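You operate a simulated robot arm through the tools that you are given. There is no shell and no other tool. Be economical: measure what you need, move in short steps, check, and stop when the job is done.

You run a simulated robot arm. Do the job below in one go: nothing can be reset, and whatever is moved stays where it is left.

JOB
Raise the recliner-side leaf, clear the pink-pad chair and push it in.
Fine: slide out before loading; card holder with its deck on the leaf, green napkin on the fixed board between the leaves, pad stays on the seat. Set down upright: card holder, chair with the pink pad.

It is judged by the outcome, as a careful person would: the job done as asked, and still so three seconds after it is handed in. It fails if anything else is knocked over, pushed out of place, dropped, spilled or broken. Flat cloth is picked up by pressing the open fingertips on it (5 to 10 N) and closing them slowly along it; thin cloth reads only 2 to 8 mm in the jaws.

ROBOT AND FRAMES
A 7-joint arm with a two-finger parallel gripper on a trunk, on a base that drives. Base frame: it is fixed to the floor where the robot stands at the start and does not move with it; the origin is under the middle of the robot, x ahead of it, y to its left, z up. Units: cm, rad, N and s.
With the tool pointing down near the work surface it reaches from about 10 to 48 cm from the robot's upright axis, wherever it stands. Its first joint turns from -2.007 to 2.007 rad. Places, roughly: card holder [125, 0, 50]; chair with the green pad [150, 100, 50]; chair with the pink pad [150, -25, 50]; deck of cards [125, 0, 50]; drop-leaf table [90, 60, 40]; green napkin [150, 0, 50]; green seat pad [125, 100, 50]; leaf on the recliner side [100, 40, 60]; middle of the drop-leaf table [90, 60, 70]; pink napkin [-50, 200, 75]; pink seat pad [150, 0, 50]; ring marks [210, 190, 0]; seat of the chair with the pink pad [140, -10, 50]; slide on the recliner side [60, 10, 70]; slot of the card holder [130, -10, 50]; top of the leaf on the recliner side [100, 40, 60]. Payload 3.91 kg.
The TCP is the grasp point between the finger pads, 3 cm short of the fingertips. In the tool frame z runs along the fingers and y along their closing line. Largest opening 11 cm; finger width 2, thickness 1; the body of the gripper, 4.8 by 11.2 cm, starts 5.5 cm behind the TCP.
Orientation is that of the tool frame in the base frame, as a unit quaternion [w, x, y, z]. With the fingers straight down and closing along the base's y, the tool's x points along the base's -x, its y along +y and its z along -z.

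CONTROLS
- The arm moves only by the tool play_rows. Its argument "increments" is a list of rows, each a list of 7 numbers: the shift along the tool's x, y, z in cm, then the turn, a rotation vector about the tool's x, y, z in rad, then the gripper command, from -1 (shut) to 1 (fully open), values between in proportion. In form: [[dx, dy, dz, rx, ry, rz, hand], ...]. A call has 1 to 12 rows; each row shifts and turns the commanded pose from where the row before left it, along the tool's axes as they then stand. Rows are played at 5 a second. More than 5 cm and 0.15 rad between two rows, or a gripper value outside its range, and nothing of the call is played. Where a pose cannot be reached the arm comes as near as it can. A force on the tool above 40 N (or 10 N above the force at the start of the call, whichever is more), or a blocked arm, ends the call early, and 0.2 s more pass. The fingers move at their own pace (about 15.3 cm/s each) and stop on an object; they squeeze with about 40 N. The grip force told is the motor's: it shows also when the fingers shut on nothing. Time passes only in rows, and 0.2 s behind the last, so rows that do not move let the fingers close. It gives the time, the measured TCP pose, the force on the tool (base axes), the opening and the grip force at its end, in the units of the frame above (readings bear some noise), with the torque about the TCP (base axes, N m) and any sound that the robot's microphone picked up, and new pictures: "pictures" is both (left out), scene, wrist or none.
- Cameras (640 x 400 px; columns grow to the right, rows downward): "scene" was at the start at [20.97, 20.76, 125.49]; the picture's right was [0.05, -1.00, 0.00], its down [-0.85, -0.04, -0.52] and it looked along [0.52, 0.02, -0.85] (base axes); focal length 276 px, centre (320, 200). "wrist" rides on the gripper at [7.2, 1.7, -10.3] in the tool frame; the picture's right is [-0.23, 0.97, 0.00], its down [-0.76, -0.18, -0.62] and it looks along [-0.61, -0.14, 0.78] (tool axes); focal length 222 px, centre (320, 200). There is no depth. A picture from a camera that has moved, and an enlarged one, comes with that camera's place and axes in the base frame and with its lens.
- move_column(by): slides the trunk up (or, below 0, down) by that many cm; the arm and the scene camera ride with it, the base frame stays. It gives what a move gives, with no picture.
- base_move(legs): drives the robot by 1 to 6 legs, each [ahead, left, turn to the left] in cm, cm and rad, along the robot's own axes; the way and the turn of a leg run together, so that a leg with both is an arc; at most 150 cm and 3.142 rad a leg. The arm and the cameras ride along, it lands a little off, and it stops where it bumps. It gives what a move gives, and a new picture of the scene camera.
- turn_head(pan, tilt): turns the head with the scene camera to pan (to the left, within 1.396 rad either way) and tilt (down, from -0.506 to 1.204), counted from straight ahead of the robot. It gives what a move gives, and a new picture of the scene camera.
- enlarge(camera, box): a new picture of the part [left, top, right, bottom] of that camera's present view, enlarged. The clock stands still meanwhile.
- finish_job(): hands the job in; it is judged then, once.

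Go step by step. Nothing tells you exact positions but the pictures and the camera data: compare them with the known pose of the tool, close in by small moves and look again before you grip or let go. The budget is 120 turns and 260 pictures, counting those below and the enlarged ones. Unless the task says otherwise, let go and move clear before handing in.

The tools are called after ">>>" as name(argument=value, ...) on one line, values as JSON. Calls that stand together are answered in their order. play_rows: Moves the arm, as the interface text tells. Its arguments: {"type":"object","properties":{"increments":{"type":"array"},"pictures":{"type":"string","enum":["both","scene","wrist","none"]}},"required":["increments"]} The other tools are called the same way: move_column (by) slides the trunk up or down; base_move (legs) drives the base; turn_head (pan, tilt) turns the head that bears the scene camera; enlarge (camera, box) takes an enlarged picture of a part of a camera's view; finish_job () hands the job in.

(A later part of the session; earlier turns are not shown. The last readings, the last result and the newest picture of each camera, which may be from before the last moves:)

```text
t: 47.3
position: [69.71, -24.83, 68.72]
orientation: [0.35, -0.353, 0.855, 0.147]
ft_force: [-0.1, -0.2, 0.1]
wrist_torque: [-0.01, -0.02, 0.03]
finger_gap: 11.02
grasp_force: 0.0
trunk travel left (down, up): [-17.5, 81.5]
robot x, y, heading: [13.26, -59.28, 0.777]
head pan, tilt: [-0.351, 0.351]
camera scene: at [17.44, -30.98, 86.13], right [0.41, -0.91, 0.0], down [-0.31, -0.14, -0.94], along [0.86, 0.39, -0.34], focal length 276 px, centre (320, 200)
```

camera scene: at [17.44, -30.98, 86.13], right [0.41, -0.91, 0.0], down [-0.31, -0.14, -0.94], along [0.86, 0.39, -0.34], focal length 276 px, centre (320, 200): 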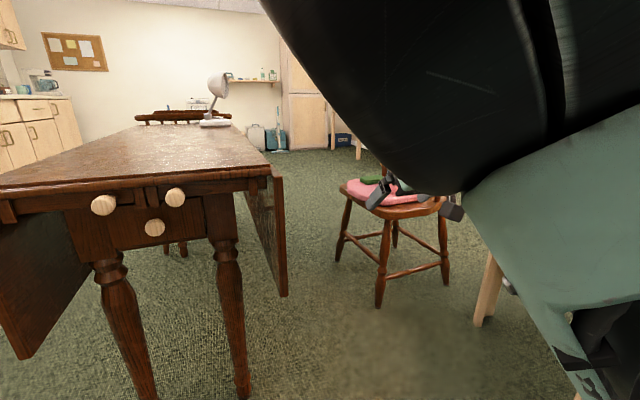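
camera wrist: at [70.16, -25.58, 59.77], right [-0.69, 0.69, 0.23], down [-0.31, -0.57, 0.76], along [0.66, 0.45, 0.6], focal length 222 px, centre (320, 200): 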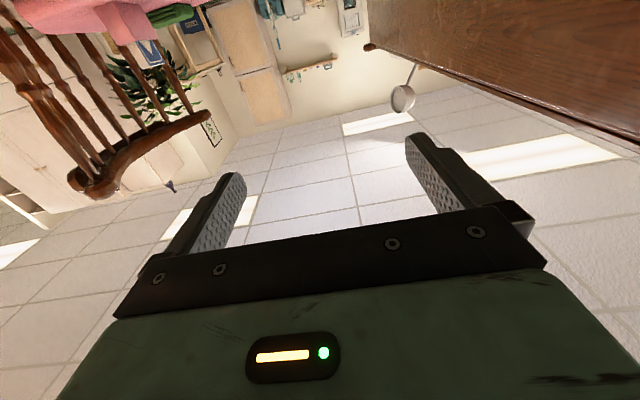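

>>> play_rows(increments=[[1.94, -3.9, -1.94, 0, 0, 0, 1], [1.94, -3.9, -1.94, 0, 0, 0, 1], [1.94, -3.9, -1.94, 0, 0, 0, 1], [1.94, -3.9, -1.94, 0, 0, 0, 1]], pictures="none")

>>> base_move(legs=[[0, 36, 0.01], [14, 0, 0]])

```text
t: 48.3
position: [72.7, -43.85, 68.79]
orientation: [0.35, -0.354, 0.855, 0.148]
ft_force: [0.3, -0.8, -0.7]
wrist_torque: [0.0, 0.02, 0.04]
finger_gap: 11.02
grasp_force: 0.0
trunk travel left (down, up): [-17.5, 81.5]
robot x, y, heading: [13.2, -59.27, 0.773]
head pan, tilt: [-0.351, 0.351]
```

```text
t: 51.5
position: [56.8, -7.64, 68.66]
orientation: [0.35, -0.356, 0.854, 0.148]
ft_force: [-0.6, -0.6, 0.5]
wrist_torque: [0.0, -0.01, 0.0]
finger_gap: 10.98
grasp_force: 0.0
trunk travel left (down, up): [-17.5, 81.5]
robot x, y, heading: [-2.68, -23.59, 0.781]
head pan, tilt: [-0.351, 0.351]
camera scene: at [1.41, 4.66, 86.13], right [0.42, -0.91, 0.0], down [-0.31, -0.14, -0.94], along [0.85, 0.39, -0.34], focal length 276 px, centre (320, 200)
```

scene: 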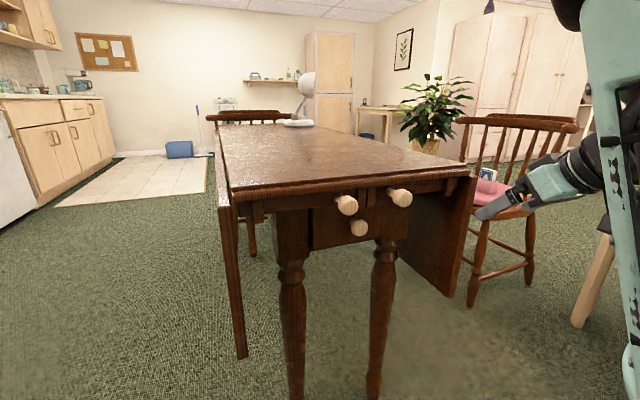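

>>> play_rows(increments=[[2.97, 0, 2.97, 0, 0, 0, 1], [2.97, 0, 2.97, 0, 0, 0, 1], [2.97, 0, 2.97, 0, 0, 0, 1], [2.97, 0, 2.97, 0, 0, 0, 1], [2.97, 0, 2.97, 0, 0, 0, 1]])

```text
t: 52.7
position: [59.56, -7.8, 48.23]
orientation: [0.35, -0.355, 0.854, 0.148]
ft_force: [-0.3, 0.4, -0.4]
wrist_torque: [-0.01, 0.0, 0.0]
finger_gap: 10.98
grasp_force: 0.1
out of reach, approached as far as the arm can: row 3, 4, 5
trunk travel left (down, up): [-17.5, 81.5]
robot x, y, heading: [-2.88, -23.65, 0.781]
head pan, tilt: [-0.351, 0.351]
camera scene: at [1.4, 4.66, 86.14], right [0.42, -0.91, 0.0], down [-0.31, -0.14, -0.94], along [0.85, 0.39, -0.34], focal length 276 px, centre (320, 200)
camera wrist: at [49.69, -15.44, 50.41], right [-0.58, 0.8, 0.16], down [0.2, -0.06, 0.98], along [0.79, 0.6, -0.13], focal length 222 px, centre (320, 200)
```

scene: 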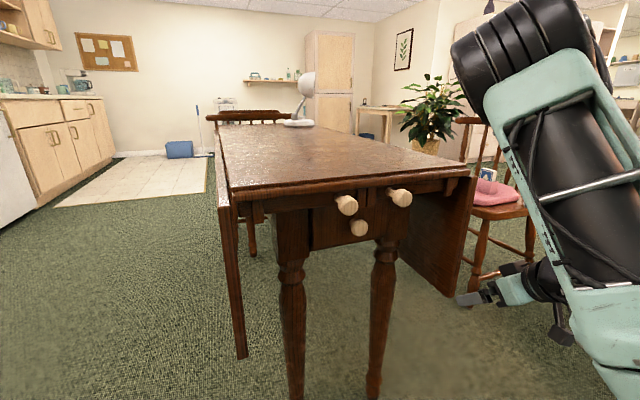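
wrist: 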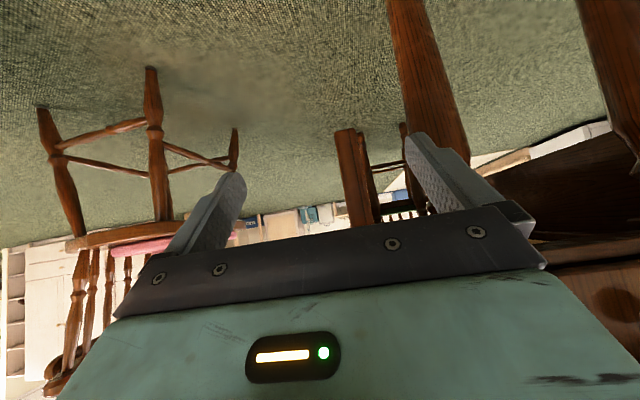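

The leaf end is again between the fingers. Drive ahead to straddle it.

>>> base_move(legs=[[9, 0, 0]])

>>> play_rows(increments=[[0, 0, 0, 0, 0, 0, 1]], pictures="wrist")

>>> enlarge(camera="scene", box=[380, 140, 600, 360])

```text
t: 53.9
position: [65.26, -2.14, 48.09]
orientation: [0.348, -0.352, 0.857, 0.146]
ft_force: [-2.0, -1.8, 1.3]
wrist_torque: [0.1, -0.1, 0.03]
finger_gap: 10.98
grasp_force: 0.1
trunk travel left (down, up): [-17.5, 81.5]
robot x, y, heading: [3.26, -18.21, 0.779]
head pan, tilt: [-0.351, 0.351]
stopped in leg 1: the force on the tool passed its limit (the readings are from after the stop); the commanded pose is now the measured one
camera scene: at [7.4, 10.58, 86.12], right [0.42, -0.91, 0.0], down [-0.31, -0.14, -0.94], along [0.85, 0.39, -0.34], focal length 276 px, centre (320, 200)
```

scene: 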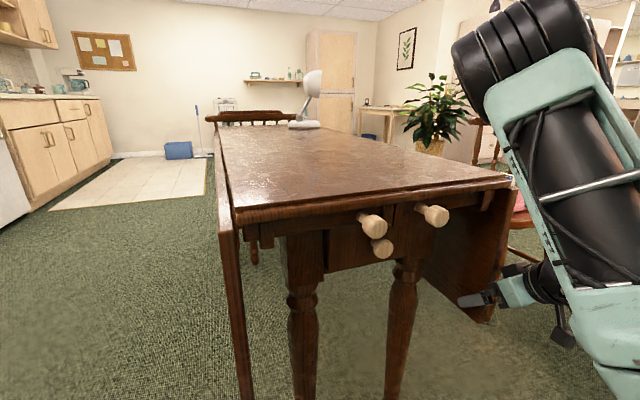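

```text
t: 54.3
position: [65.27, -2.17, 48.07]
orientation: [0.347, -0.354, 0.856, 0.147]
ft_force: [-3.1, -1.9, -1.0]
wrist_torque: [0.13, -0.23, 0.01]
finger_gap: 10.99
grasp_force: 0.0
trunk travel left (down, up): [-17.5, 81.5]
robot x, y, heading: [3.51, -17.9, 0.78]
head pan, tilt: [-0.351, 0.351]
camera wrist: at [55.34, -9.79, 50.41], right [-0.57, 0.8, 0.16], down [0.21, -0.05, 0.98], along [0.79, 0.59, -0.14], focal length 222 px, centre (320, 200)
```

wrist: 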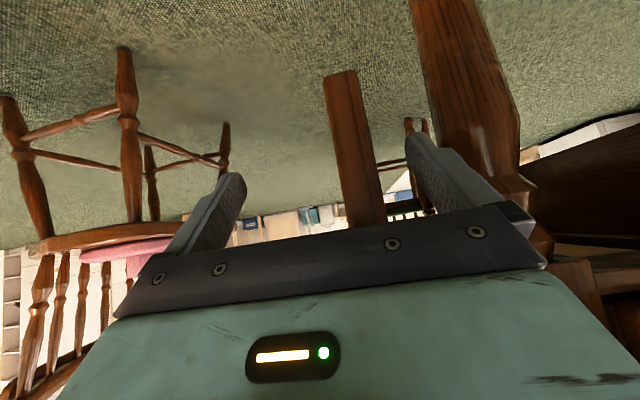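

```text
1.82 times, centred on (490, 250) of scene
camera zoom: at [7.39, 10.58, 86.12], right [0.42, -0.91, 0.0], down [-0.31, -0.14, -0.94], along [0.85, 0.39, -0.34], focal length 502 px, centre (11, 109)
```

zoom: 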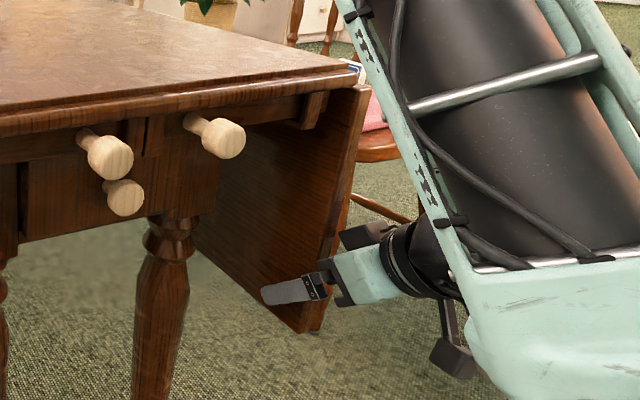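

The palm just touches the leaf end. Ease back a hair and grip.

>>> play_rows(increments=[[0, 0, -0.4, 0, 0, 0, 1], [0, 0, 0, 0, 0, 0, 0.3], [0, 0, 0, 0, 0, 0, -0.1], [0, 0, 0, 0, 0, 0, -0.4], [0, 0, 0, 0, 0, 0, -0.7], [0, 0, 0, 0, 0, 0, -0.8], [0, 0, 0, 0, 0, 0, -0.8]], pictures="wrist")

```text
t: 55.9
position: [65.24, -2.23, 48.13]
orientation: [0.347, -0.354, 0.856, 0.147]
ft_force: [-16.7, 1.6, 3.9]
wrist_torque: [-1.11, -2.41, -0.97]
finger_gap: 2.59
grasp_force: 44.3
out of reach, approached as far as the arm can: row 1
trunk travel left (down, up): [-17.5, 81.5]
robot x, y, heading: [3.38, -17.96, 0.78]
head pan, tilt: [-0.351, 0.351]
camera wrist: at [55.31, -9.77, 50.44], right [-0.57, 0.8, 0.16], down [0.21, -0.05, 0.98], along [0.79, 0.59, -0.14], focal length 222 px, centre (320, 200)
```

wrist: 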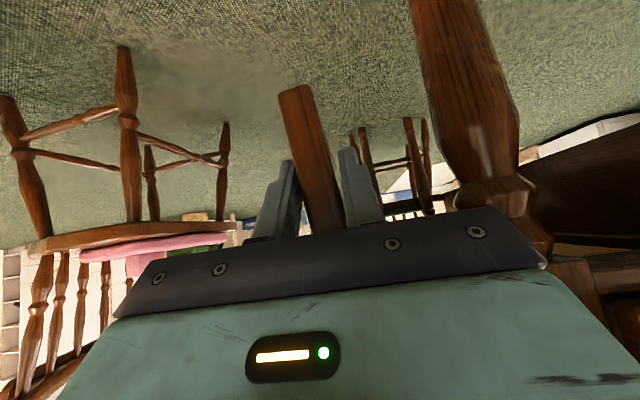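

Gripped. Now swing in small steps, turning about the table's long axis.

>>> play_rows(increments=[[0, 0, 0, 0.0707, 0, -0.0707, -0.8], [-0.072, -2.05, -0.072, 0.0707, 0, -0.0707, -0.8], [-0.072, -2.05, -0.072, 0.0707, 0, -0.0707, -0.8]], pictures="scene")

```text
t: 56.2
position: [65.61, -2.45, 48.24]
orientation: [0.353, -0.355, 0.856, 0.13]
ft_force: [-14.5, 0.9, 11.7]
wrist_torque: [-0.43, -1.86, -0.64]
finger_gap: 2.49
grasp_force: 44.8
out of reach, approached as far as the arm can: row 1
trunk travel left (down, up): [-17.5, 81.5]
robot x, y, heading: [3.34, -18.1, 0.784]
head pan, tilt: [-0.351, 0.351]
stopped in row 1: the force on the tool passed its limit (the readings are from after the stop); the commanded pose is now the measured one
camera scene: at [7.32, 10.56, 86.15], right [0.42, -0.91, 0.0], down [-0.31, -0.14, -0.94], along [0.85, 0.39, -0.34], focal length 276 px, centre (320, 200)
```

scene: 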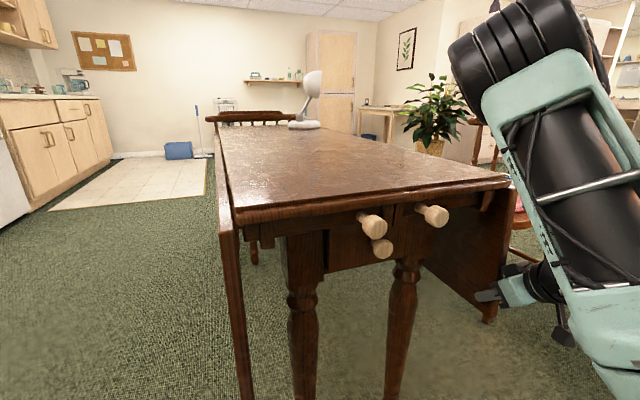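

The arm is at its limit this low relative to the shoulder. Release, back off, then trade trunk height for arm height.

>>> play_rows(increments=[[0, 0, 0, 0, 0, 0, -0.3], [0, 0, 0, 0, 0, 0, 0.3], [0, 0, 0, 0, 0, 0, 1]], pictures="none")

>>> base_move(legs=[[-14, 0, 0]])

>>> play_rows(increments=[[-2.5, 0, -2.5, -0.0707, 0, 0.0707, 1], [-2.5, 0, -2.5, 0, 0, 0, 1], [-2.5, 0, -2.5, 0, 0, 0, 1], [-2.5, 0, -2.5, 0, 0, 0, 1], [-1.4, 0, -1.4, 0, 0, 0, 1], [-2.5, 0, 2.5, 0, 0, 0, 1]], pictures="none")

>>> move_column(by=-16)

>>> play_rows(increments=[[0, 0, 0, 0, 0, 0, 1]], pictures="both")

```text
t: 57.0
position: [65.56, -2.64, 47.98]
orientation: [0.353, -0.355, 0.856, 0.13]
ft_force: [-12.6, -8.1, -0.2]
wrist_torque: [0.58, -0.94, 0.25]
finger_gap: 10.99
grasp_force: 0.1
trunk travel left (down, up): [-17.5, 81.5]
robot x, y, heading: [3.28, -17.67, 0.776]
head pan, tilt: [-0.351, 0.351]
```

```text
t: 58.4
position: [55.75, -12.48, 48.14]
orientation: [0.353, -0.355, 0.856, 0.13]
ft_force: [-0.3, -0.6, 0.1]
wrist_torque: [0.0, 0.03, 0.0]
finger_gap: 10.99
grasp_force: 0.1
trunk travel left (down, up): [-17.5, 81.5]
robot x, y, heading: [-6.53, -27.9, 0.778]
head pan, tilt: [-0.351, 0.351]
camera scene: at [-2.62, 0.65, 86.13], right [0.42, -0.91, 0.0], down [-0.31, -0.14, -0.94], along [0.85, 0.39, -0.34], focal length 276 px, centre (320, 200)
```

scene: 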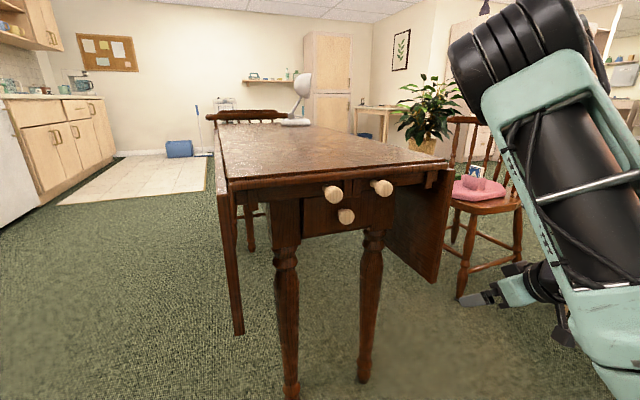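

```text
t: 59.8
position: [59.01, -10.36, 64.17]
orientation: [0.335, -0.337, 0.863, 0.174]
ft_force: [-0.5, 0.5, -0.5]
wrist_torque: [-0.01, -0.03, -0.01]
finger_gap: 11.02
grasp_force: 0.0
trunk travel left (down, up): [-17.5, 81.5]
robot x, y, heading: [-6.48, -27.52, 0.775]
head pan, tilt: [-0.351, 0.351]
```

```text
t: 61.6
position: [58.88, -10.27, 48.25]
orientation: [0.335, -0.336, 0.863, 0.172]
ft_force: [-0.2, -0.1, 0.2]
wrist_torque: [0.02, 0.02, 0.03]
finger_gap: 11.0
grasp_force: 0.1
trunk travel left (down, up): [-1.5, 97.5]
robot x, y, heading: [-6.57, -27.98, 0.781]
head pan, tilt: [-0.351, 0.351]
```

```text
t: 62.0
position: [58.95, -10.28, 48.23]
orientation: [0.335, -0.337, 0.863, 0.173]
ft_force: [0.1, 0.3, -0.9]
wrist_torque: [0.02, -0.01, 0.0]
finger_gap: 10.97
grasp_force: 0.0
trunk travel left (down, up): [-1.5, 97.5]
robot x, y, heading: [-6.89, -27.8, 0.78]
head pan, tilt: [-0.351, 0.351]
camera scene: at [-2.62, 0.65, 70.13], right [0.42, -0.91, 0.0], down [-0.31, -0.14, -0.94], along [0.85, 0.39, -0.34], focal length 276 px, centre (320, 200)
camera wrist: at [49.06, -17.91, 50.65], right [-0.55, 0.8, 0.23], down [0.25, -0.1, 0.96], along [0.79, 0.59, -0.15], focal length 222 px, centre (320, 200)
```

scene: 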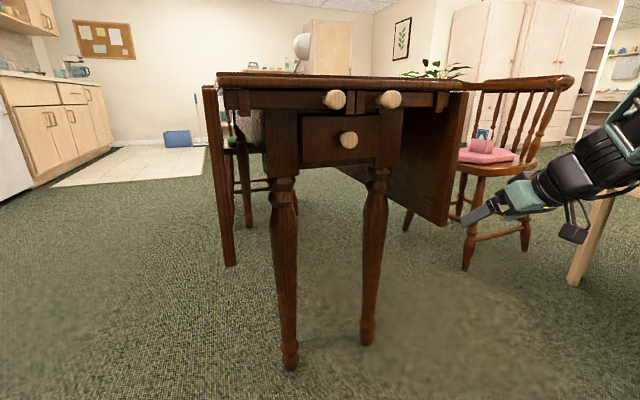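
wrist: 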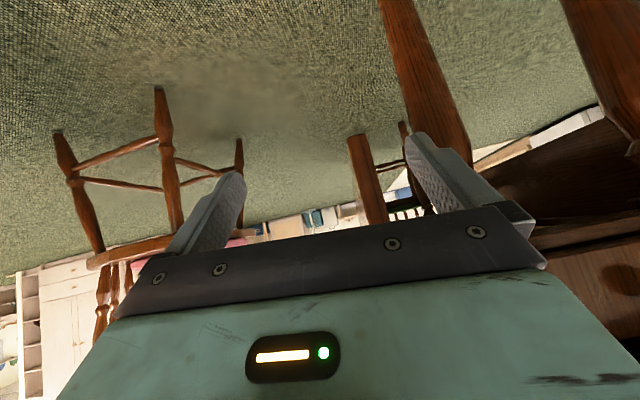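

>>> play_rows(increments=[[1.4, 1.5, -1.4, 0.042, 0, -0.042, 1], [1.4, 0, -1.4, 0, 0, 0, 1]], pictures="none")

>>> base_move(legs=[[13.5, 0, 0]])

>>> play_rows(increments=[[0, 0, 0, 0, 0, 0, 1]], pictures="wrist")

```text
t: 62.6
position: [55.04, -12.05, 48.39]
orientation: [0.347, -0.349, 0.858, 0.149]
ft_force: [-0.2, -0.4, -1.1]
wrist_torque: [0.0, 0.02, -0.01]
finger_gap: 11.01
grasp_force: 0.2
trunk travel left (down, up): [-1.5, 97.5]
robot x, y, heading: [-6.76, -27.87, 0.784]
head pan, tilt: [-0.351, 0.351]
```

```text
t: 63.9
position: [64.6, -2.63, 48.45]
orientation: [0.346, -0.348, 0.859, 0.148]
ft_force: [0.1, -0.1, 0.3]
wrist_torque: [0.0, -0.02, 0.0]
finger_gap: 11.0
grasp_force: 0.1
trunk travel left (down, up): [-1.5, 97.5]
robot x, y, heading: [2.85, -17.98, 0.787]
head pan, tilt: [-0.351, 0.351]
camera scene: at [6.84, 10.08, 70.13], right [0.42, -0.91, 0.0], down [-0.31, -0.14, -0.94], along [0.85, 0.39, -0.34], focal length 276 px, centre (320, 200)
```

scene: 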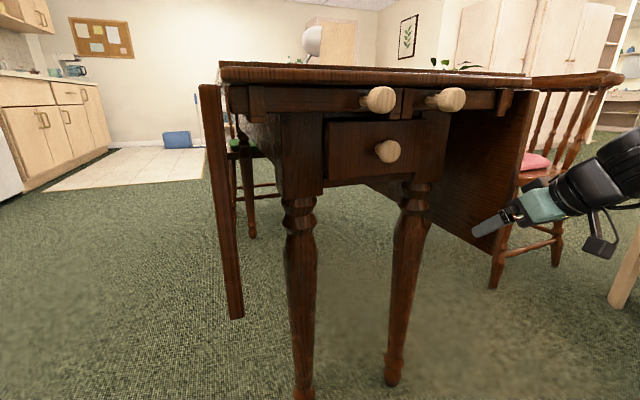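

```text
t: 64.3
position: [64.63, -2.59, 48.5]
orientation: [0.345, -0.349, 0.858, 0.148]
ft_force: [-0.5, 0.3, -0.3]
wrist_torque: [0.0, 0.01, 0.01]
finger_gap: 11.0
grasp_force: 0.1
trunk travel left (down, up): [-1.5, 97.5]
robot x, y, heading: [2.81, -18.43, 0.785]
head pan, tilt: [-0.351, 0.351]
camera wrist: at [54.58, -10.08, 50.73], right [-0.56, 0.81, 0.17], down [0.21, -0.06, 0.98], along [0.8, 0.59, -0.14], focal length 222 px, centre (320, 200)
```

wrist: 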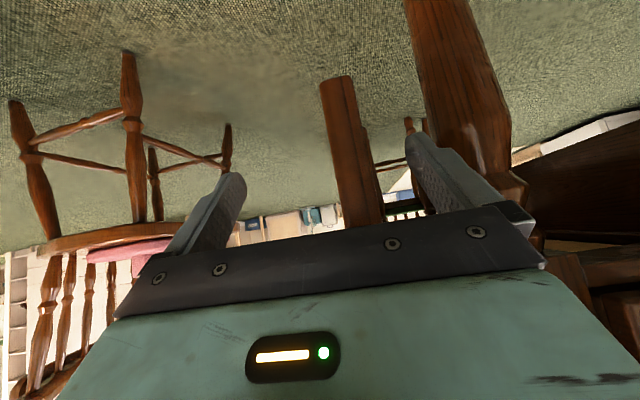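

>>> play_rows(increments=[[-0.3, 1.7, 0.3, 0, 0, 0, 1], [0, 0, 0, 0, 0, 0, 0.3], [0, 0, 0, 0, 0, 0, -0.1], [0, 0, 0, 0, 0, 0, -0.4], [0, 0, 0, 0, 0, 0, -0.7], [0, 0, 0, 0, 0, 0, -0.8], [0, 0, 0, 0, 0, 0, -0.8]], pictures="none")

>>> play_rows(increments=[[-0.02, -1.0, -0.02, 0.0354, 0, -0.0354, -0.8], [-0.072, -2.05, -0.072, 0.0707, 0, -0.0707, -0.8], [-0.072, -2.05, -0.072, 0.0707, 0, -0.0707, -0.8]], pictures="scene")

```text
t: 65.9
position: [63.41, -0.99, 48.36]
orientation: [0.347, -0.349, 0.858, 0.148]
ft_force: [-9.4, 5.7, 1.1]
wrist_torque: [-1.51, -1.71, -0.57]
finger_gap: 2.13
grasp_force: 44.9
trunk travel left (down, up): [-1.5, 97.5]
robot x, y, heading: [2.73, -18.48, 0.782]
head pan, tilt: [-0.351, 0.351]
```

```text
t: 66.7
position: [67.15, -4.7, 49.21]
orientation: [0.389, -0.389, 0.834, 0.04]
ft_force: [-15.0, -6.5, 32.0]
wrist_torque: [1.07, 0.96, 1.15]
finger_gap: 2.11
grasp_force: 45.4
trunk travel left (down, up): [-1.5, 97.5]
robot x, y, heading: [2.32, -18.29, 0.786]
head pan, tilt: [-0.351, 0.351]
camera scene: at [6.77, 10.05, 70.19], right [0.42, -0.91, 0.0], down [-0.31, -0.14, -0.94], along [0.85, 0.39, -0.34], focal length 276 px, centre (320, 200)
```

scene: 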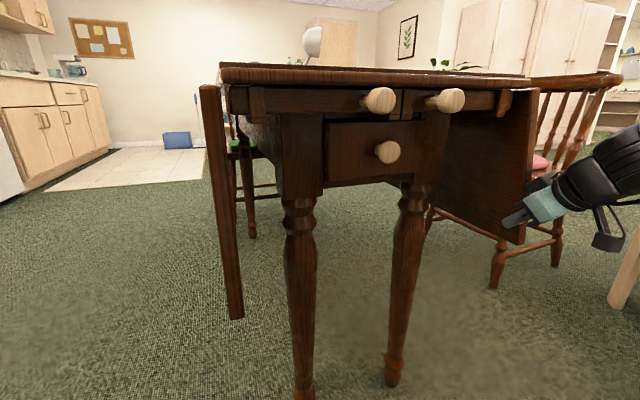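

Reach is good now; the hinge sits a bit inward, so I correct the arc and go on.

>>> play_rows(increments=[[-0.17, -0.06, -0.17, 0, 0, 0, -0.8], [-0.127, -2.1, -0.127, 0.0707, 0, -0.0707, -0.8], [-0.127, -2.1, -0.127, 0.0707, 0, -0.0707, -0.8]], pictures="none")

```text
t: 67.5
position: [69.91, -7.63, 50.81]
orientation: [0.416, -0.42, 0.805, -0.046]
ft_force: [-7.7, -5.4, 14.4]
wrist_torque: [1.44, 1.73, 0.75]
finger_gap: 2.14
grasp_force: 45.3
trunk travel left (down, up): [-1.5, 97.5]
robot x, y, heading: [2.73, -18.61, 0.781]
head pan, tilt: [-0.351, 0.351]
```

>>> play_rows(increments=[[-0.127, -2.13, -0.127, 0.0707, 0, -0.0707, -0.8], [-0.127, -2.13, -0.127, 0.0707, 0, -0.0707, -0.8], [-0.127, -2.13, -0.127, 0.0707, 0, -0.0707, -0.8]], pictures="scene")

```text
t: 68.3
position: [73.62, -11.32, 54.19]
orientation: [0.449, -0.458, 0.747, -0.175]
ft_force: [5.7, -12.4, -8.7]
wrist_torque: [0.62, 2.47, 0.06]
finger_gap: 2.26
grasp_force: 44.7
trunk travel left (down, up): [-1.5, 97.5]
robot x, y, heading: [2.59, -18.31, 0.778]
head pan, tilt: [-0.351, 0.351]
camera scene: at [6.89, 10.06, 70.11], right [0.42, -0.91, 0.0], down [-0.31, -0.14, -0.94], along [0.85, 0.39, -0.34], focal length 276 px, centre (320, 200)
```

scene: 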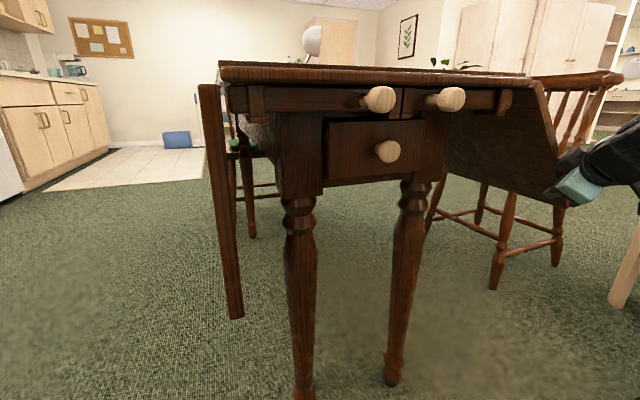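

>>> play_rows(increments=[[-0.1, -2.13, -0.1, 0.0707, 0, -0.0707, -0.8], [-0.1, -2.13, -0.1, 0.0707, 0, -0.0707, -0.8], [-0.1, -2.13, -0.1, 0.0707, 0, -0.0707, -0.8]], pictures="scene")

```text
t: 69.1
position: [76.74, -14.14, 59.4]
orientation: [0.474, -0.482, 0.673, -0.299]
ft_force: [14.0, -24.8, -13.9]
wrist_torque: [0.89, 2.36, 0.05]
finger_gap: 2.36
grasp_force: 45.3
trunk travel left (down, up): [-1.5, 97.5]
robot x, y, heading: [2.86, -18.13, 0.781]
head pan, tilt: [-0.351, 0.351]
camera scene: at [6.91, 10.03, 70.15], right [0.42, -0.91, 0.0], down [-0.31, -0.14, -0.94], along [0.85, 0.39, -0.34], focal length 276 px, centre (320, 200)
```

scene: 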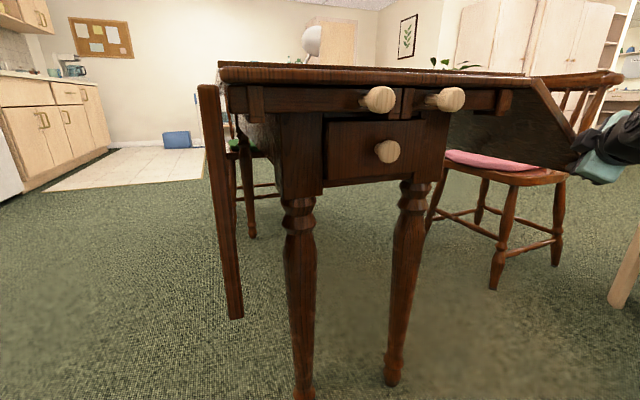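

>>> play_rows(increments=[[0.1, -2.15, 0.1, 0.0707, 0, -0.0707, -0.8], [0.0, -2.15, 0.0, 0.0707, 0, -0.0707, -0.8], [-0.05, -2.15, -0.05, 0.0707, 0, -0.0707, -0.8]], pictures="scene")

```text
t: 69.9
position: [78.37, -16.15, 65.19]
orientation: [0.489, -0.497, 0.583, -0.417]
ft_force: [-30.6, -22.7, 1.1]
wrist_torque: [1.05, 2.34, -0.15]
finger_gap: 2.49
grasp_force: 45.2
trunk travel left (down, up): [-1.5, 97.5]
robot x, y, heading: [2.91, -18.35, 0.785]
head pan, tilt: [-0.351, 0.351]
camera scene: at [6.76, 10.04, 70.16], right [0.42, -0.91, 0.0], down [-0.31, -0.14, -0.94], along [0.85, 0.39, -0.34], focal length 276 px, centre (320, 200)
```

scene: 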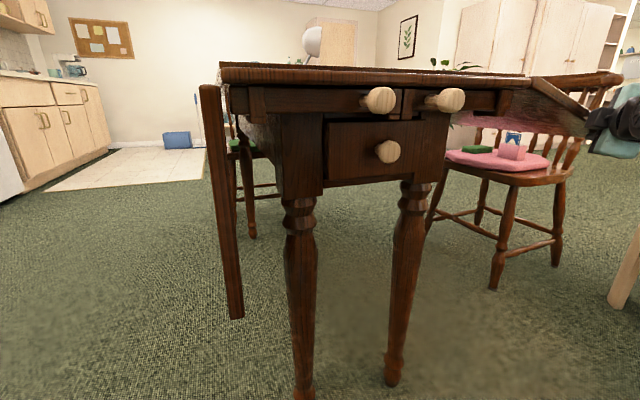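

>>> play_rows(increments=[[0.28, 0, -0.28, 0, 0, 0, -0.8], [-0.04, -2.15, -0.11, 0.0707, 0, -0.0707, -0.8]], pictures="none")

>>> play_rows(increments=[[0.0, -2.15, -0.1, 0.0707, 0, -0.0707, -0.8]], pictures="both")

```text
t: 70.5
position: [78.82, -16.31, 67.32]
orientation: [0.492, -0.501, 0.549, -0.454]
ft_force: [31.1, -14.1, -5.9]
wrist_torque: [1.07, 2.17, 0.18]
finger_gap: 2.57
grasp_force: 44.9
trunk travel left (down, up): [-1.5, 97.5]
robot x, y, heading: [2.73, -18.27, 0.782]
head pan, tilt: [-0.351, 0.351]
```

```text
t: 70.9
position: [78.71, -16.54, 69.47]
orientation: [0.492, -0.504, 0.513, -0.49]
ft_force: [31.8, -8.0, -2.9]
wrist_torque: [1.04, 2.14, 0.14]
finger_gap: 2.56
grasp_force: 45.2
trunk travel left (down, up): [-1.5, 97.5]
robot x, y, heading: [2.77, -18.63, 0.782]
head pan, tilt: [-0.351, 0.351]
camera scene: at [6.91, 10.08, 70.14], right [0.42, -0.91, 0.0], down [-0.31, -0.14, -0.94], along [0.85, 0.39, -0.34], focal length 276 px, centre (320, 200)
camera wrist: at [68.29, -23.65, 67.99], right [-0.03, 0.24, -0.97], down [-0.61, 0.76, 0.21], along [0.79, 0.6, 0.12], focal length 222 px, centre (320, 200)
```

scene: 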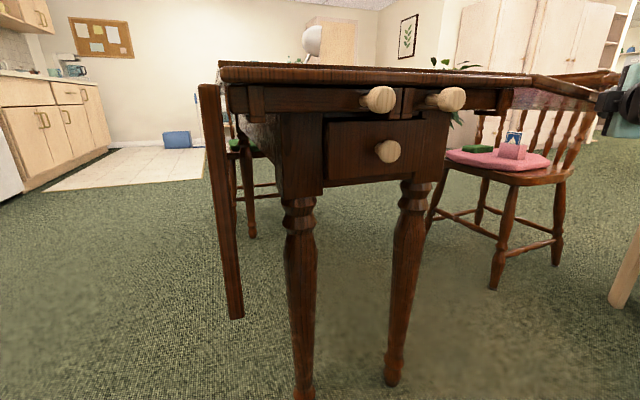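
wrist: 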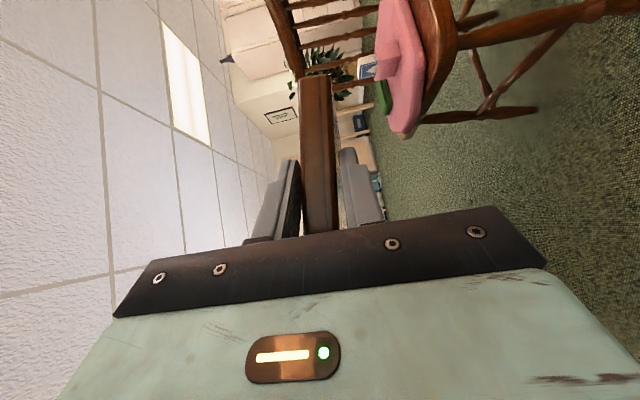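

>>> enlarge(camera="scene", box=[400, 50, 640, 170])

```text
2.67 times, centred on (520, 110) of scene
camera zoom: at [6.91, 10.08, 70.14], right [0.42, -0.91, 0.0], down [-0.31, -0.14, -0.94], along [0.85, 0.39, -0.34], focal length 736 px, centre (-213, 440)
```

zoom: 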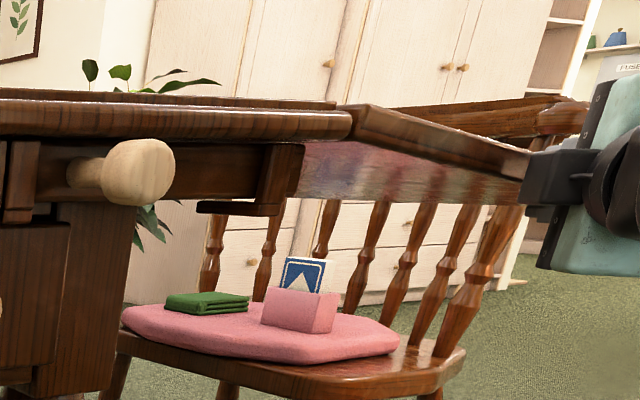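

The table top is actually at about z≈74, so the leaf still slopes down roughly 10°. I lift a few more centimetres.

>>> play_rows(increments=[[0.0, -1.2, 0, 0, 0, 0, -0.8], [0.0, -1.2, 0, 0, 0, 0, -0.8]], pictures="none")

>>> enlarge(camera="scene", box=[400, 35, 640, 185])

```text
t: 71.5
position: [78.67, -16.39, 72.05]
orientation: [0.494, -0.503, 0.513, -0.49]
ft_force: [20.7, 0.1, -0.9]
wrist_torque: [0.92, -0.7, 0.92]
finger_gap: 2.11
grasp_force: 45.2
trunk travel left (down, up): [-1.5, 97.5]
robot x, y, heading: [2.89, -18.02, 0.785]
head pan, tilt: [-0.351, 0.351]
```

```text
2.67 times, centred on (520, 110) of scene
camera zoom: at [6.85, 10.08, 70.13], right [0.42, -0.91, 0.0], down [-0.31, -0.14, -0.94], along [0.85, 0.39, -0.34], focal length 736 px, centre (-213, 440)
```

zoom: 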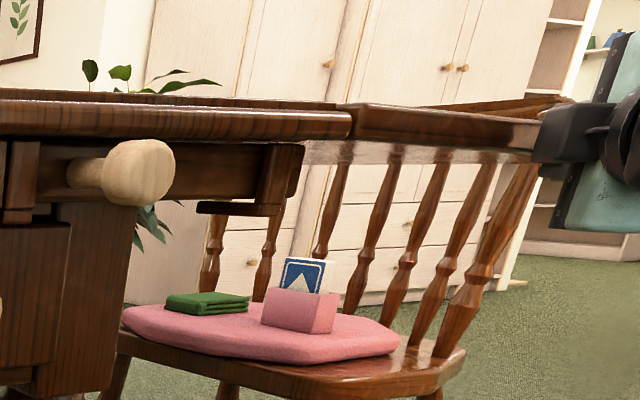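

Leaf nearly level. A touch higher, then open the fingers slightly: if the leaf doesn't hold by itself it rests on the lower finger.

>>> play_rows(increments=[[0.0, -0.5, 0, 0, 0, 0, -0.8], [0, 0, 0, 0, 0, 0, -0.45], [0, 0, 0, 0, 0, 0, -0.3], [0, 0, 0, 0, 0, 0, -0.3]], pictures="wrist")

>>> enlarge(camera="scene", box=[400, 35, 640, 185])

```text
t: 72.5
position: [78.59, -16.56, 72.32]
orientation: [0.492, -0.502, 0.515, -0.49]
ft_force: [-0.4, 0.0, 0.4]
wrist_torque: [0.0, -0.01, 0.0]
finger_gap: 3.85
grasp_force: 0.0
trunk travel left (down, up): [-1.5, 97.5]
robot x, y, heading: [2.4, -18.57, 0.779]
head pan, tilt: [-0.351, 0.351]
camera wrist: at [68.21, -23.76, 70.93], right [-0.03, 0.24, -0.97], down [-0.61, 0.76, 0.21], along [0.79, 0.6, 0.12], focal length 222 px, centre (320, 200)
```

wrist: 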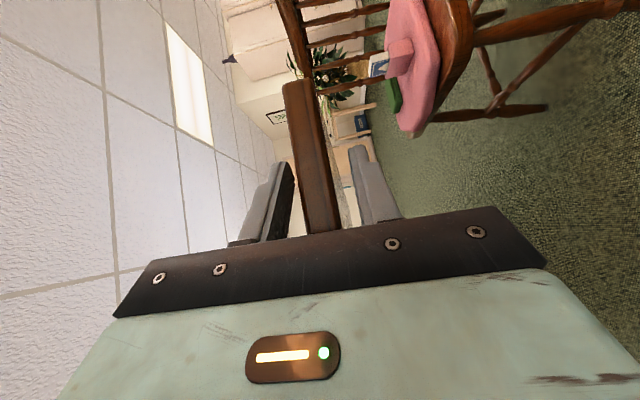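

```text
2.67 times, centred on (520, 110) of scene
camera zoom: at [6.84, 10.08, 70.13], right [0.42, -0.91, 0.0], down [-0.31, -0.14, -0.94], along [0.85, 0.39, -0.34], focal length 736 px, centre (-213, 440)
```

zoom: 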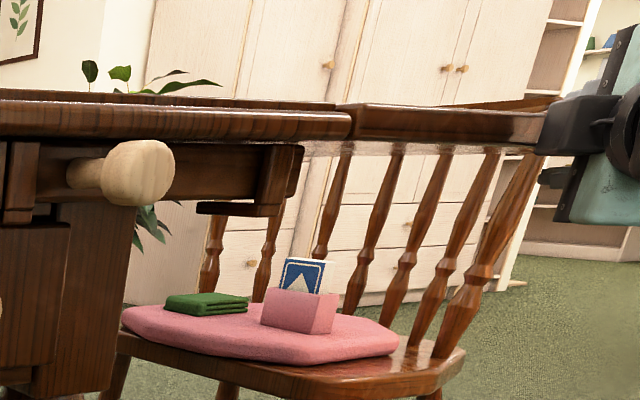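

The leaf holds level on its own with no load on the fingers. I withdraw backward, raise the trunk, and turn the hand to work the slide knob.

>>> play_rows(increments=[[0, 0, 0, 0, 0, 0, 0.1], [0, 0, 0, 0, 0, 0, 0.1]], pictures="none")

>>> base_move(legs=[[-15, 0, 0], [0, 5, 0]])

>>> move_column(by=18)

>>> play_rows(increments=[[-2.33, 0.05, -2.33, -0.1, 0, 0.1, 0.1], [-2.3, 0.51, -2.3, -0.1, 0, 0.1, 0.1], [-2.23, 0.97, -2.23, -0.1, 0, 0.1, 0.1], [-2.11, 1.41, -2.11, -0.1, 0, 0.1, 0.1], [-1.95, 1.81, -1.95, -0.1, 0, 0.1, 0.1], [-1.75, 2.18, -1.75, -0.1, 0, 0.1, 0.1], [-1.52, 2.51, -1.52, -0.1, 0, 0.1, 0.1], [-1.25, 2.79, -1.25, -0.1, 0, 0.1, 0.1], [-0.96, 3.0, -0.96, -0.1, 0, 0.1, 0.1], [-0.65, 3.17, -0.65, -0.1, 0, 0.1, 0.1], [-0.33, 3.27, -0.33, -0.1, 0, 0.1, 0.1]], pictures="both")

```text
t: 73.1
position: [78.64, -16.58, 72.35]
orientation: [0.492, -0.503, 0.514, -0.49]
ft_force: [-0.1, -0.4, 0.6]
wrist_torque: [-0.01, -0.03, -0.01]
finger_gap: 6.05
grasp_force: 0.0
trunk travel left (down, up): [-1.5, 97.5]
robot x, y, heading: [3.1, -18.32, 0.779]
head pan, tilt: [-0.351, 0.351]
```

```text
t: 75.0
position: [64.46, -23.81, 72.4]
orientation: [0.492, -0.502, 0.515, -0.49]
ft_force: [0.2, -0.5, 0.7]
wrist_torque: [0.0, 0.02, 0.02]
finger_gap: 6.05
grasp_force: 0.0
trunk travel left (down, up): [-1.5, 97.5]
robot x, y, heading: [-11.41, -25.79, 0.782]
head pan, tilt: [-0.351, 0.351]
camera scene: at [-7.33, 2.96, 70.13], right [0.42, -0.91, 0.0], down [-0.31, -0.14, -0.94], along [0.85, 0.39, -0.34], focal length 276 px, centre (320, 200)
```

scene: 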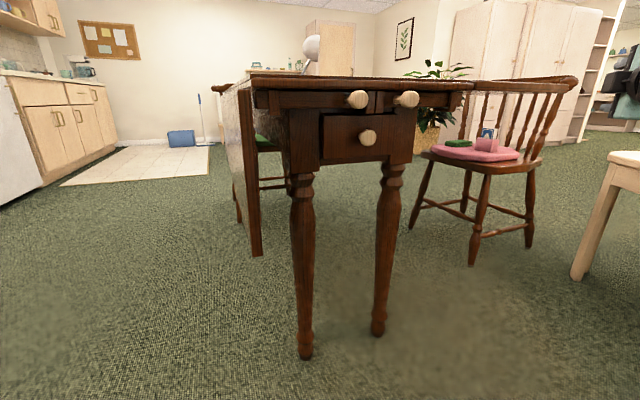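

```text
t: 77.0
position: [64.31, -23.79, 90.46]
orientation: [0.492, -0.502, 0.515, -0.49]
ft_force: [1.2, -0.4, -0.1]
wrist_torque: [-0.02, -0.02, 0.0]
finger_gap: 6.05
grasp_force: 0.1
trunk travel left (down, up): [-19.5, 79.5]
robot x, y, heading: [-11.44, -25.14, 0.783]
head pan, tilt: [-0.351, 0.351]
```

```text
t: 79.4
position: [45.66, 3.17, 89.14]
orientation: [0.345, -0.346, 0.859, 0.151]
ft_force: [-0.2, -0.7, -0.2]
wrist_torque: [0.01, 0.0, 0.01]
finger_gap: 6.04
grasp_force: 0.1
out of reach, approached as far as the arm can: row 3, 4, 5, 7, 8, 9, 10, 11
trunk travel left (down, up): [-19.5, 79.5]
robot x, y, heading: [-11.32, -25.35, 0.782]
head pan, tilt: [-0.351, 0.351]
camera scene: at [-7.33, 2.96, 88.13], right [0.42, -0.91, 0.0], down [-0.31, -0.14, -0.94], along [0.85, 0.39, -0.34], focal length 276 px, centre (320, 200)
camera wrist: at [35.83, -4.36, 91.52], right [-0.56, 0.81, 0.18], down [0.22, -0.06, 0.97], along [0.8, 0.59, -0.14], focal length 222 px, centre (320, 200)
```

scene: 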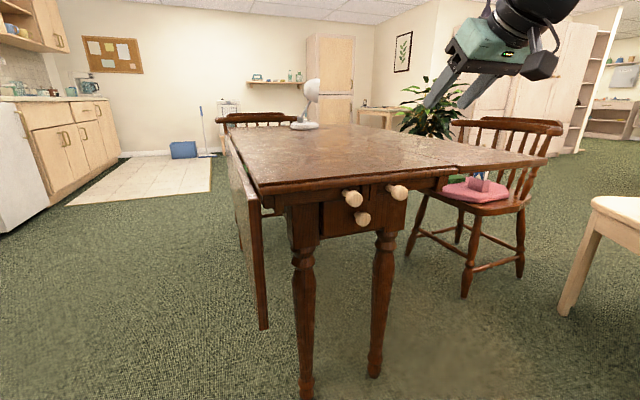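
wrist: 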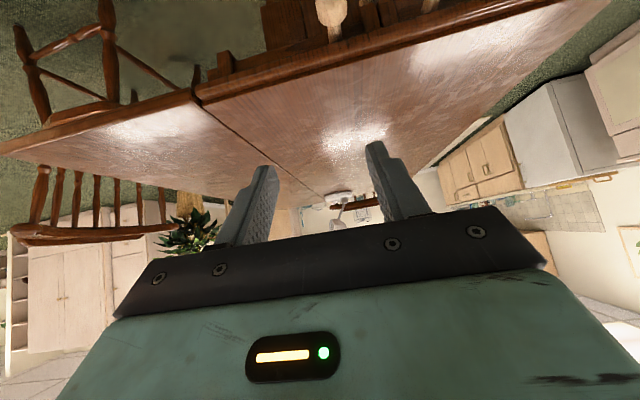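

The leaf is level with the top and holding. The knob is near (49, 10.5, 70); I bring the open fingers toward it.

>>> play_rows(increments=[[2.64, 0.93, 2.64, 0, 0, 0, 0.1], [2.64, 0.93, 2.64, 0, 0, 0, 0.1], [2.64, 0.93, 2.64, 0, 0, 0, 0.1], [0, 0, 2.5, 0, 0, 0, 0.1]])

```text
t: 80.4
position: [45.58, 6.28, 76.67]
orientation: [0.345, -0.347, 0.859, 0.15]
ft_force: [0.3, -0.2, -0.4]
wrist_torque: [0.0, -0.02, 0.02]
finger_gap: 6.05
grasp_force: 0.1
out of reach, approached as far as the arm can: row 1
trunk travel left (down, up): [-19.5, 79.5]
robot x, y, heading: [-11.49, -25.62, 0.784]
head pan, tilt: [-0.351, 0.351]
camera scene: at [-7.33, 2.96, 88.13], right [0.42, -0.91, 0.0], down [-0.31, -0.14, -0.94], along [0.85, 0.39, -0.34], focal length 276 px, centre (320, 200)
camera wrist: at [35.67, -1.19, 79.03], right [-0.56, 0.81, 0.18], down [0.22, -0.06, 0.97], along [0.8, 0.59, -0.14], focal length 222 px, centre (320, 200)
```

scene: 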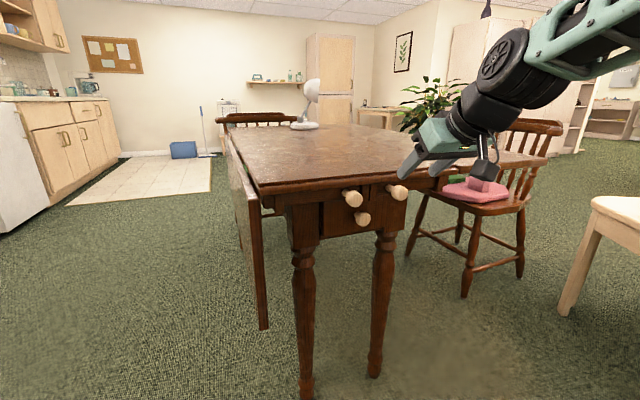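
wrist: 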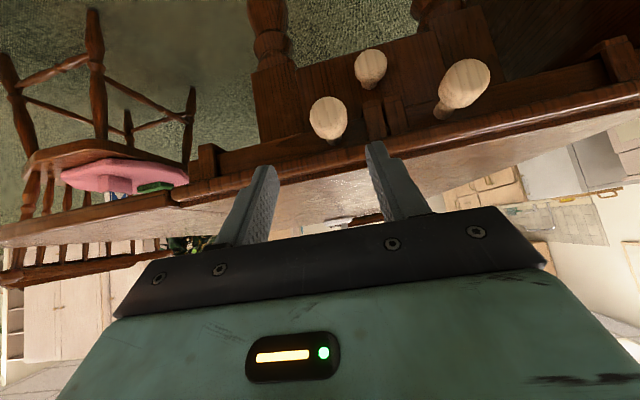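

>>> play_rows(increments=[[1.34, 0.7, 0, 0, 0, 0, 0.1], [0, 0, 2.5, 0, 0, 0, 0.1], [0, 0, 2.5, 0, 0, 0, 0.1], [0, 0, 2.5, 0, 0, 0, 0.1]])

```text
t: 81.4
position: [48.12, 10.12, 70.53]
orientation: [0.345, -0.347, 0.859, 0.151]
ft_force: [0.6, 0.2, 0.4]
wrist_torque: [-0.01, -0.03, -0.02]
finger_gap: 6.04
grasp_force: 0.0
trunk travel left (down, up): [-19.5, 79.5]
robot x, y, heading: [-11.21, -25.37, 0.777]
head pan, tilt: [-0.351, 0.351]
camera scene: at [-7.33, 2.96, 88.13], right [0.42, -0.91, 0.0], down [-0.31, -0.14, -0.94], along [0.85, 0.39, -0.34], focal length 276 px, centre (320, 200)
camera wrist: at [38.13, 2.68, 72.9], right [-0.56, 0.81, 0.18], down [0.22, -0.06, 0.97], along [0.8, 0.59, -0.14], focal length 222 px, centre (320, 200)
```

scene: 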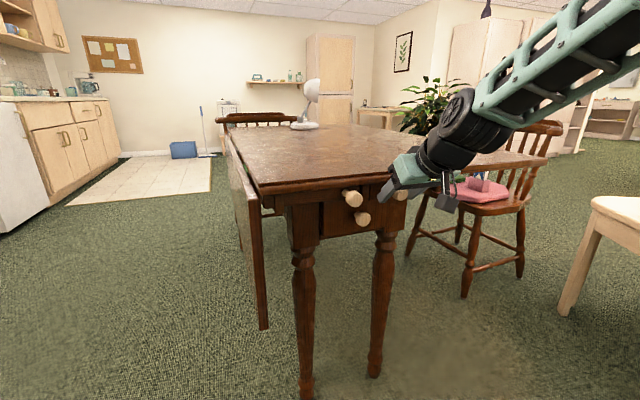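
wrist: 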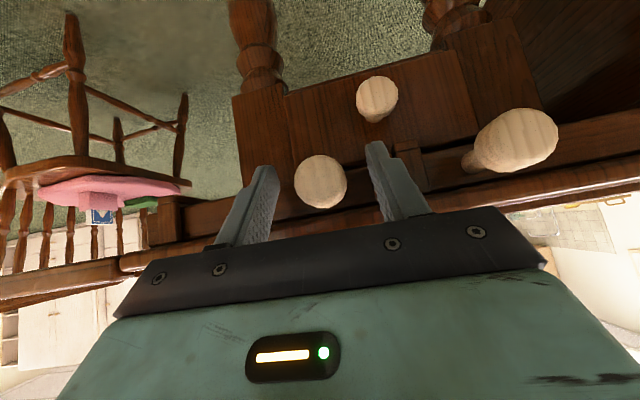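

The knob is centred between the fingers. A little forward, then close on it.

>>> play_rows(increments=[[0, 0, 1.0, 0, 0, 0, 0.1], [0, 0, 0, 0, 0, 0, -0.2], [0, 0, 0, 0, 0, 0, -0.5], [0, 0, 0, 0, 0, 0, -0.7], [0, 0, 0, 0, 0, 0, -0.7]], pictures="wrist")

```text
t: 82.6
position: [48.54, 10.56, 69.74]
orientation: [0.345, -0.347, 0.859, 0.15]
ft_force: [0.3, 2.2, -0.6]
wrist_torque: [0.13, -0.15, 0.44]
finger_gap: 2.97
grasp_force: 44.6
trunk travel left (down, up): [-19.5, 79.5]
robot x, y, heading: [-11.57, -25.03, 0.781]
head pan, tilt: [-0.351, 0.351]
camera wrist: at [38.58, 3.14, 72.19], right [-0.56, 0.81, 0.18], down [0.22, -0.06, 0.97], along [0.8, 0.59, -0.14], focal length 222 px, centre (320, 200)
```

wrist: 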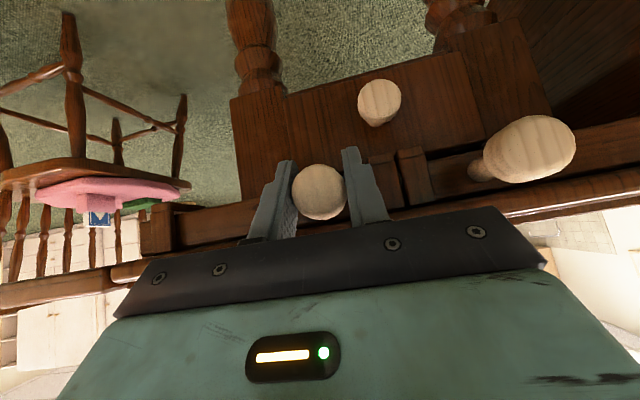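

Knob gripped. Slide it toward the leaf.

>>> play_rows(increments=[[0, -1.0, 0, 0, 0, 0, -0.7], [0, -1.0, 0, 0, 0, 0, -0.7], [0, -1.0, 0, 0, 0, 0, -0.7], [0, -1.0, 0, 0, 0, 0, -0.7]], pictures="wrist")

```text
t: 83.6
position: [51.34, 7.71, 69.84]
orientation: [0.346, -0.347, 0.858, 0.151]
ft_force: [24.7, 24.1, 7.6]
wrist_torque: [-0.08, -0.02, 0.38]
finger_gap: 2.97
grasp_force: 45.1
trunk travel left (down, up): [-19.5, 79.5]
robot x, y, heading: [-11.25, -25.4, 0.784]
head pan, tilt: [-0.351, 0.351]
camera wrist: at [41.45, 0.21, 72.15], right [-0.56, 0.81, 0.18], down [0.21, -0.06, 0.97], along [0.8, 0.59, -0.14], focal length 222 px, centre (320, 200)
```

wrist: 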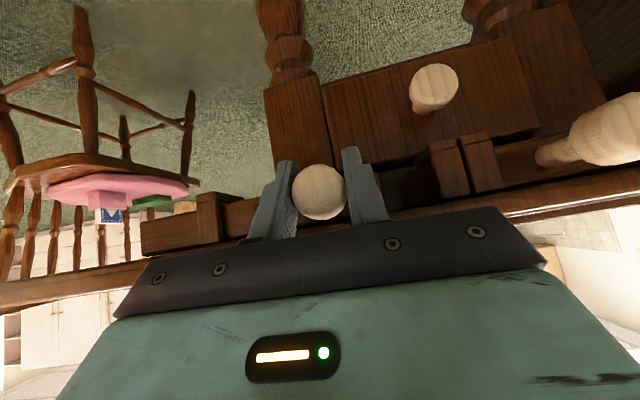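

>>> play_rows(increments=[[-0.15, -0.6, 0.15, 0, 0, 0, -0.7], [-0.03, -1.0, 0.03, 0, 0, 0, -0.7], [-0.03, -1.0, 0.03, 0, 0, 0, -0.7]], pictures="none")

>>> play_rows(increments=[[-0.03, -1.0, 0.03, 0, 0, 0, -0.7], [-0.03, -1.0, 0.03, 0, 0, 0, -0.7], [-0.03, -1.0, 0.03, 0, 0, 0, -0.7]], pictures="both")

```text
t: 84.4
position: [53.37, 5.79, 69.73]
orientation: [0.345, -0.346, 0.859, 0.15]
ft_force: [-9.4, -10.0, 23.4]
wrist_torque: [-0.55, 0.39, 0.45]
finger_gap: 2.96
grasp_force: 45.3
trunk travel left (down, up): [-19.5, 79.5]
robot x, y, heading: [-11.67, -25.54, 0.778]
head pan, tilt: [-0.351, 0.351]
```

```text
t: 85.2
position: [55.43, 3.74, 69.78]
orientation: [0.346, -0.345, 0.859, 0.15]
ft_force: [-19.4, -21.0, 21.1]
wrist_torque: [0.08, -0.16, 0.51]
finger_gap: 2.93
grasp_force: 45.3
trunk travel left (down, up): [-19.5, 79.5]
robot x, y, heading: [-11.48, -25.77, 0.781]
head pan, tilt: [-0.351, 0.351]
camera scene: at [-7.42, 2.89, 88.15], right [0.42, -0.91, 0.0], down [-0.31, -0.14, -0.94], along [0.85, 0.39, -0.34], focal length 276 px, centre (320, 200)
camera wrist: at [45.46, -3.69, 72.07], right [-0.56, 0.81, 0.18], down [0.22, -0.06, 0.97], along [0.8, 0.59, -0.14], focal length 222 px, centre (320, 200)
```

scene: 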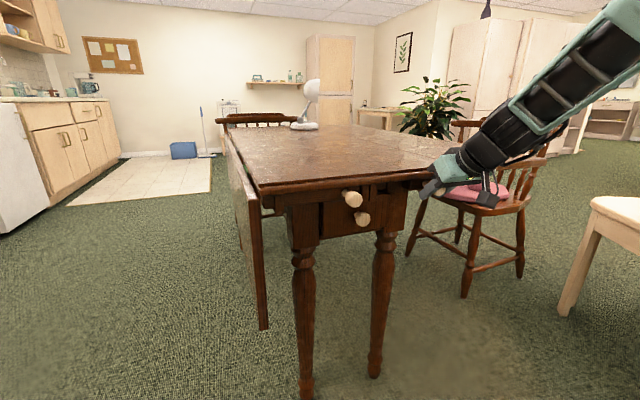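
wrist: 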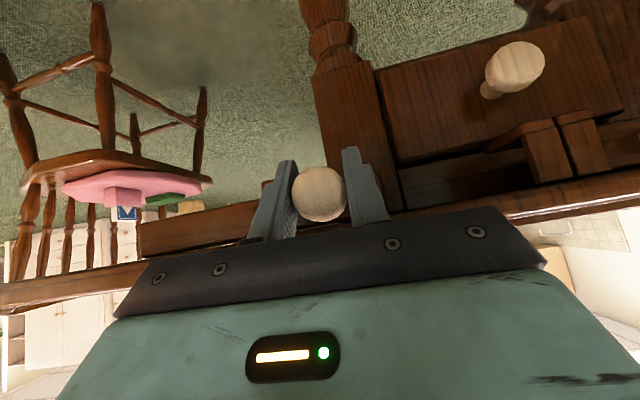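

>>> play_rows(increments=[[0.1, -0.8, -0.2, 0, 0, 0, -0.7], [0, -1.0, 0, 0, 0, 0, -0.7]], pictures="none")

>>> play_rows(increments=[[0, -1.0, 0, 0, 0, 0, -0.7], [0, -1.0, 0, 0, 0, 0, -0.7], [0, -1.0, 0, 0, 0, 0, -0.7]], pictures="wrist")

```text
t: 85.8
position: [56.61, 2.61, 69.86]
orientation: [0.346, -0.347, 0.859, 0.15]
ft_force: [0.6, 1.7, 16.1]
wrist_torque: [-0.54, 0.17, 0.15]
finger_gap: 2.99
grasp_force: 45.1
trunk travel left (down, up): [-19.5, 79.5]
robot x, y, heading: [-11.88, -25.56, 0.78]
head pan, tilt: [-0.351, 0.351]
```

```text
t: 86.6
position: [58.71, 0.32, 69.65]
orientation: [0.346, -0.347, 0.859, 0.15]
ft_force: [19.4, 20.5, 14.9]
wrist_torque: [-0.12, -0.11, 0.14]
finger_gap: 2.96
grasp_force: 44.6
trunk travel left (down, up): [-19.5, 79.5]
robot x, y, heading: [-11.52, -25.4, 0.781]
head pan, tilt: [-0.351, 0.351]
camera wrist: at [48.76, -7.03, 72.03], right [-0.56, 0.81, 0.18], down [0.21, -0.06, 0.97], along [0.8, 0.59, -0.14], focal length 222 px, centre (320, 200)
```

wrist: 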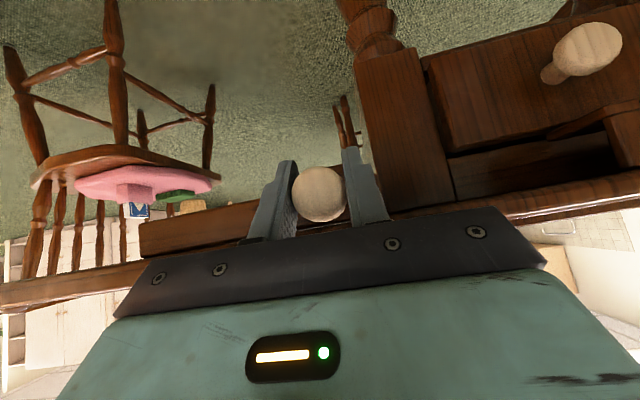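

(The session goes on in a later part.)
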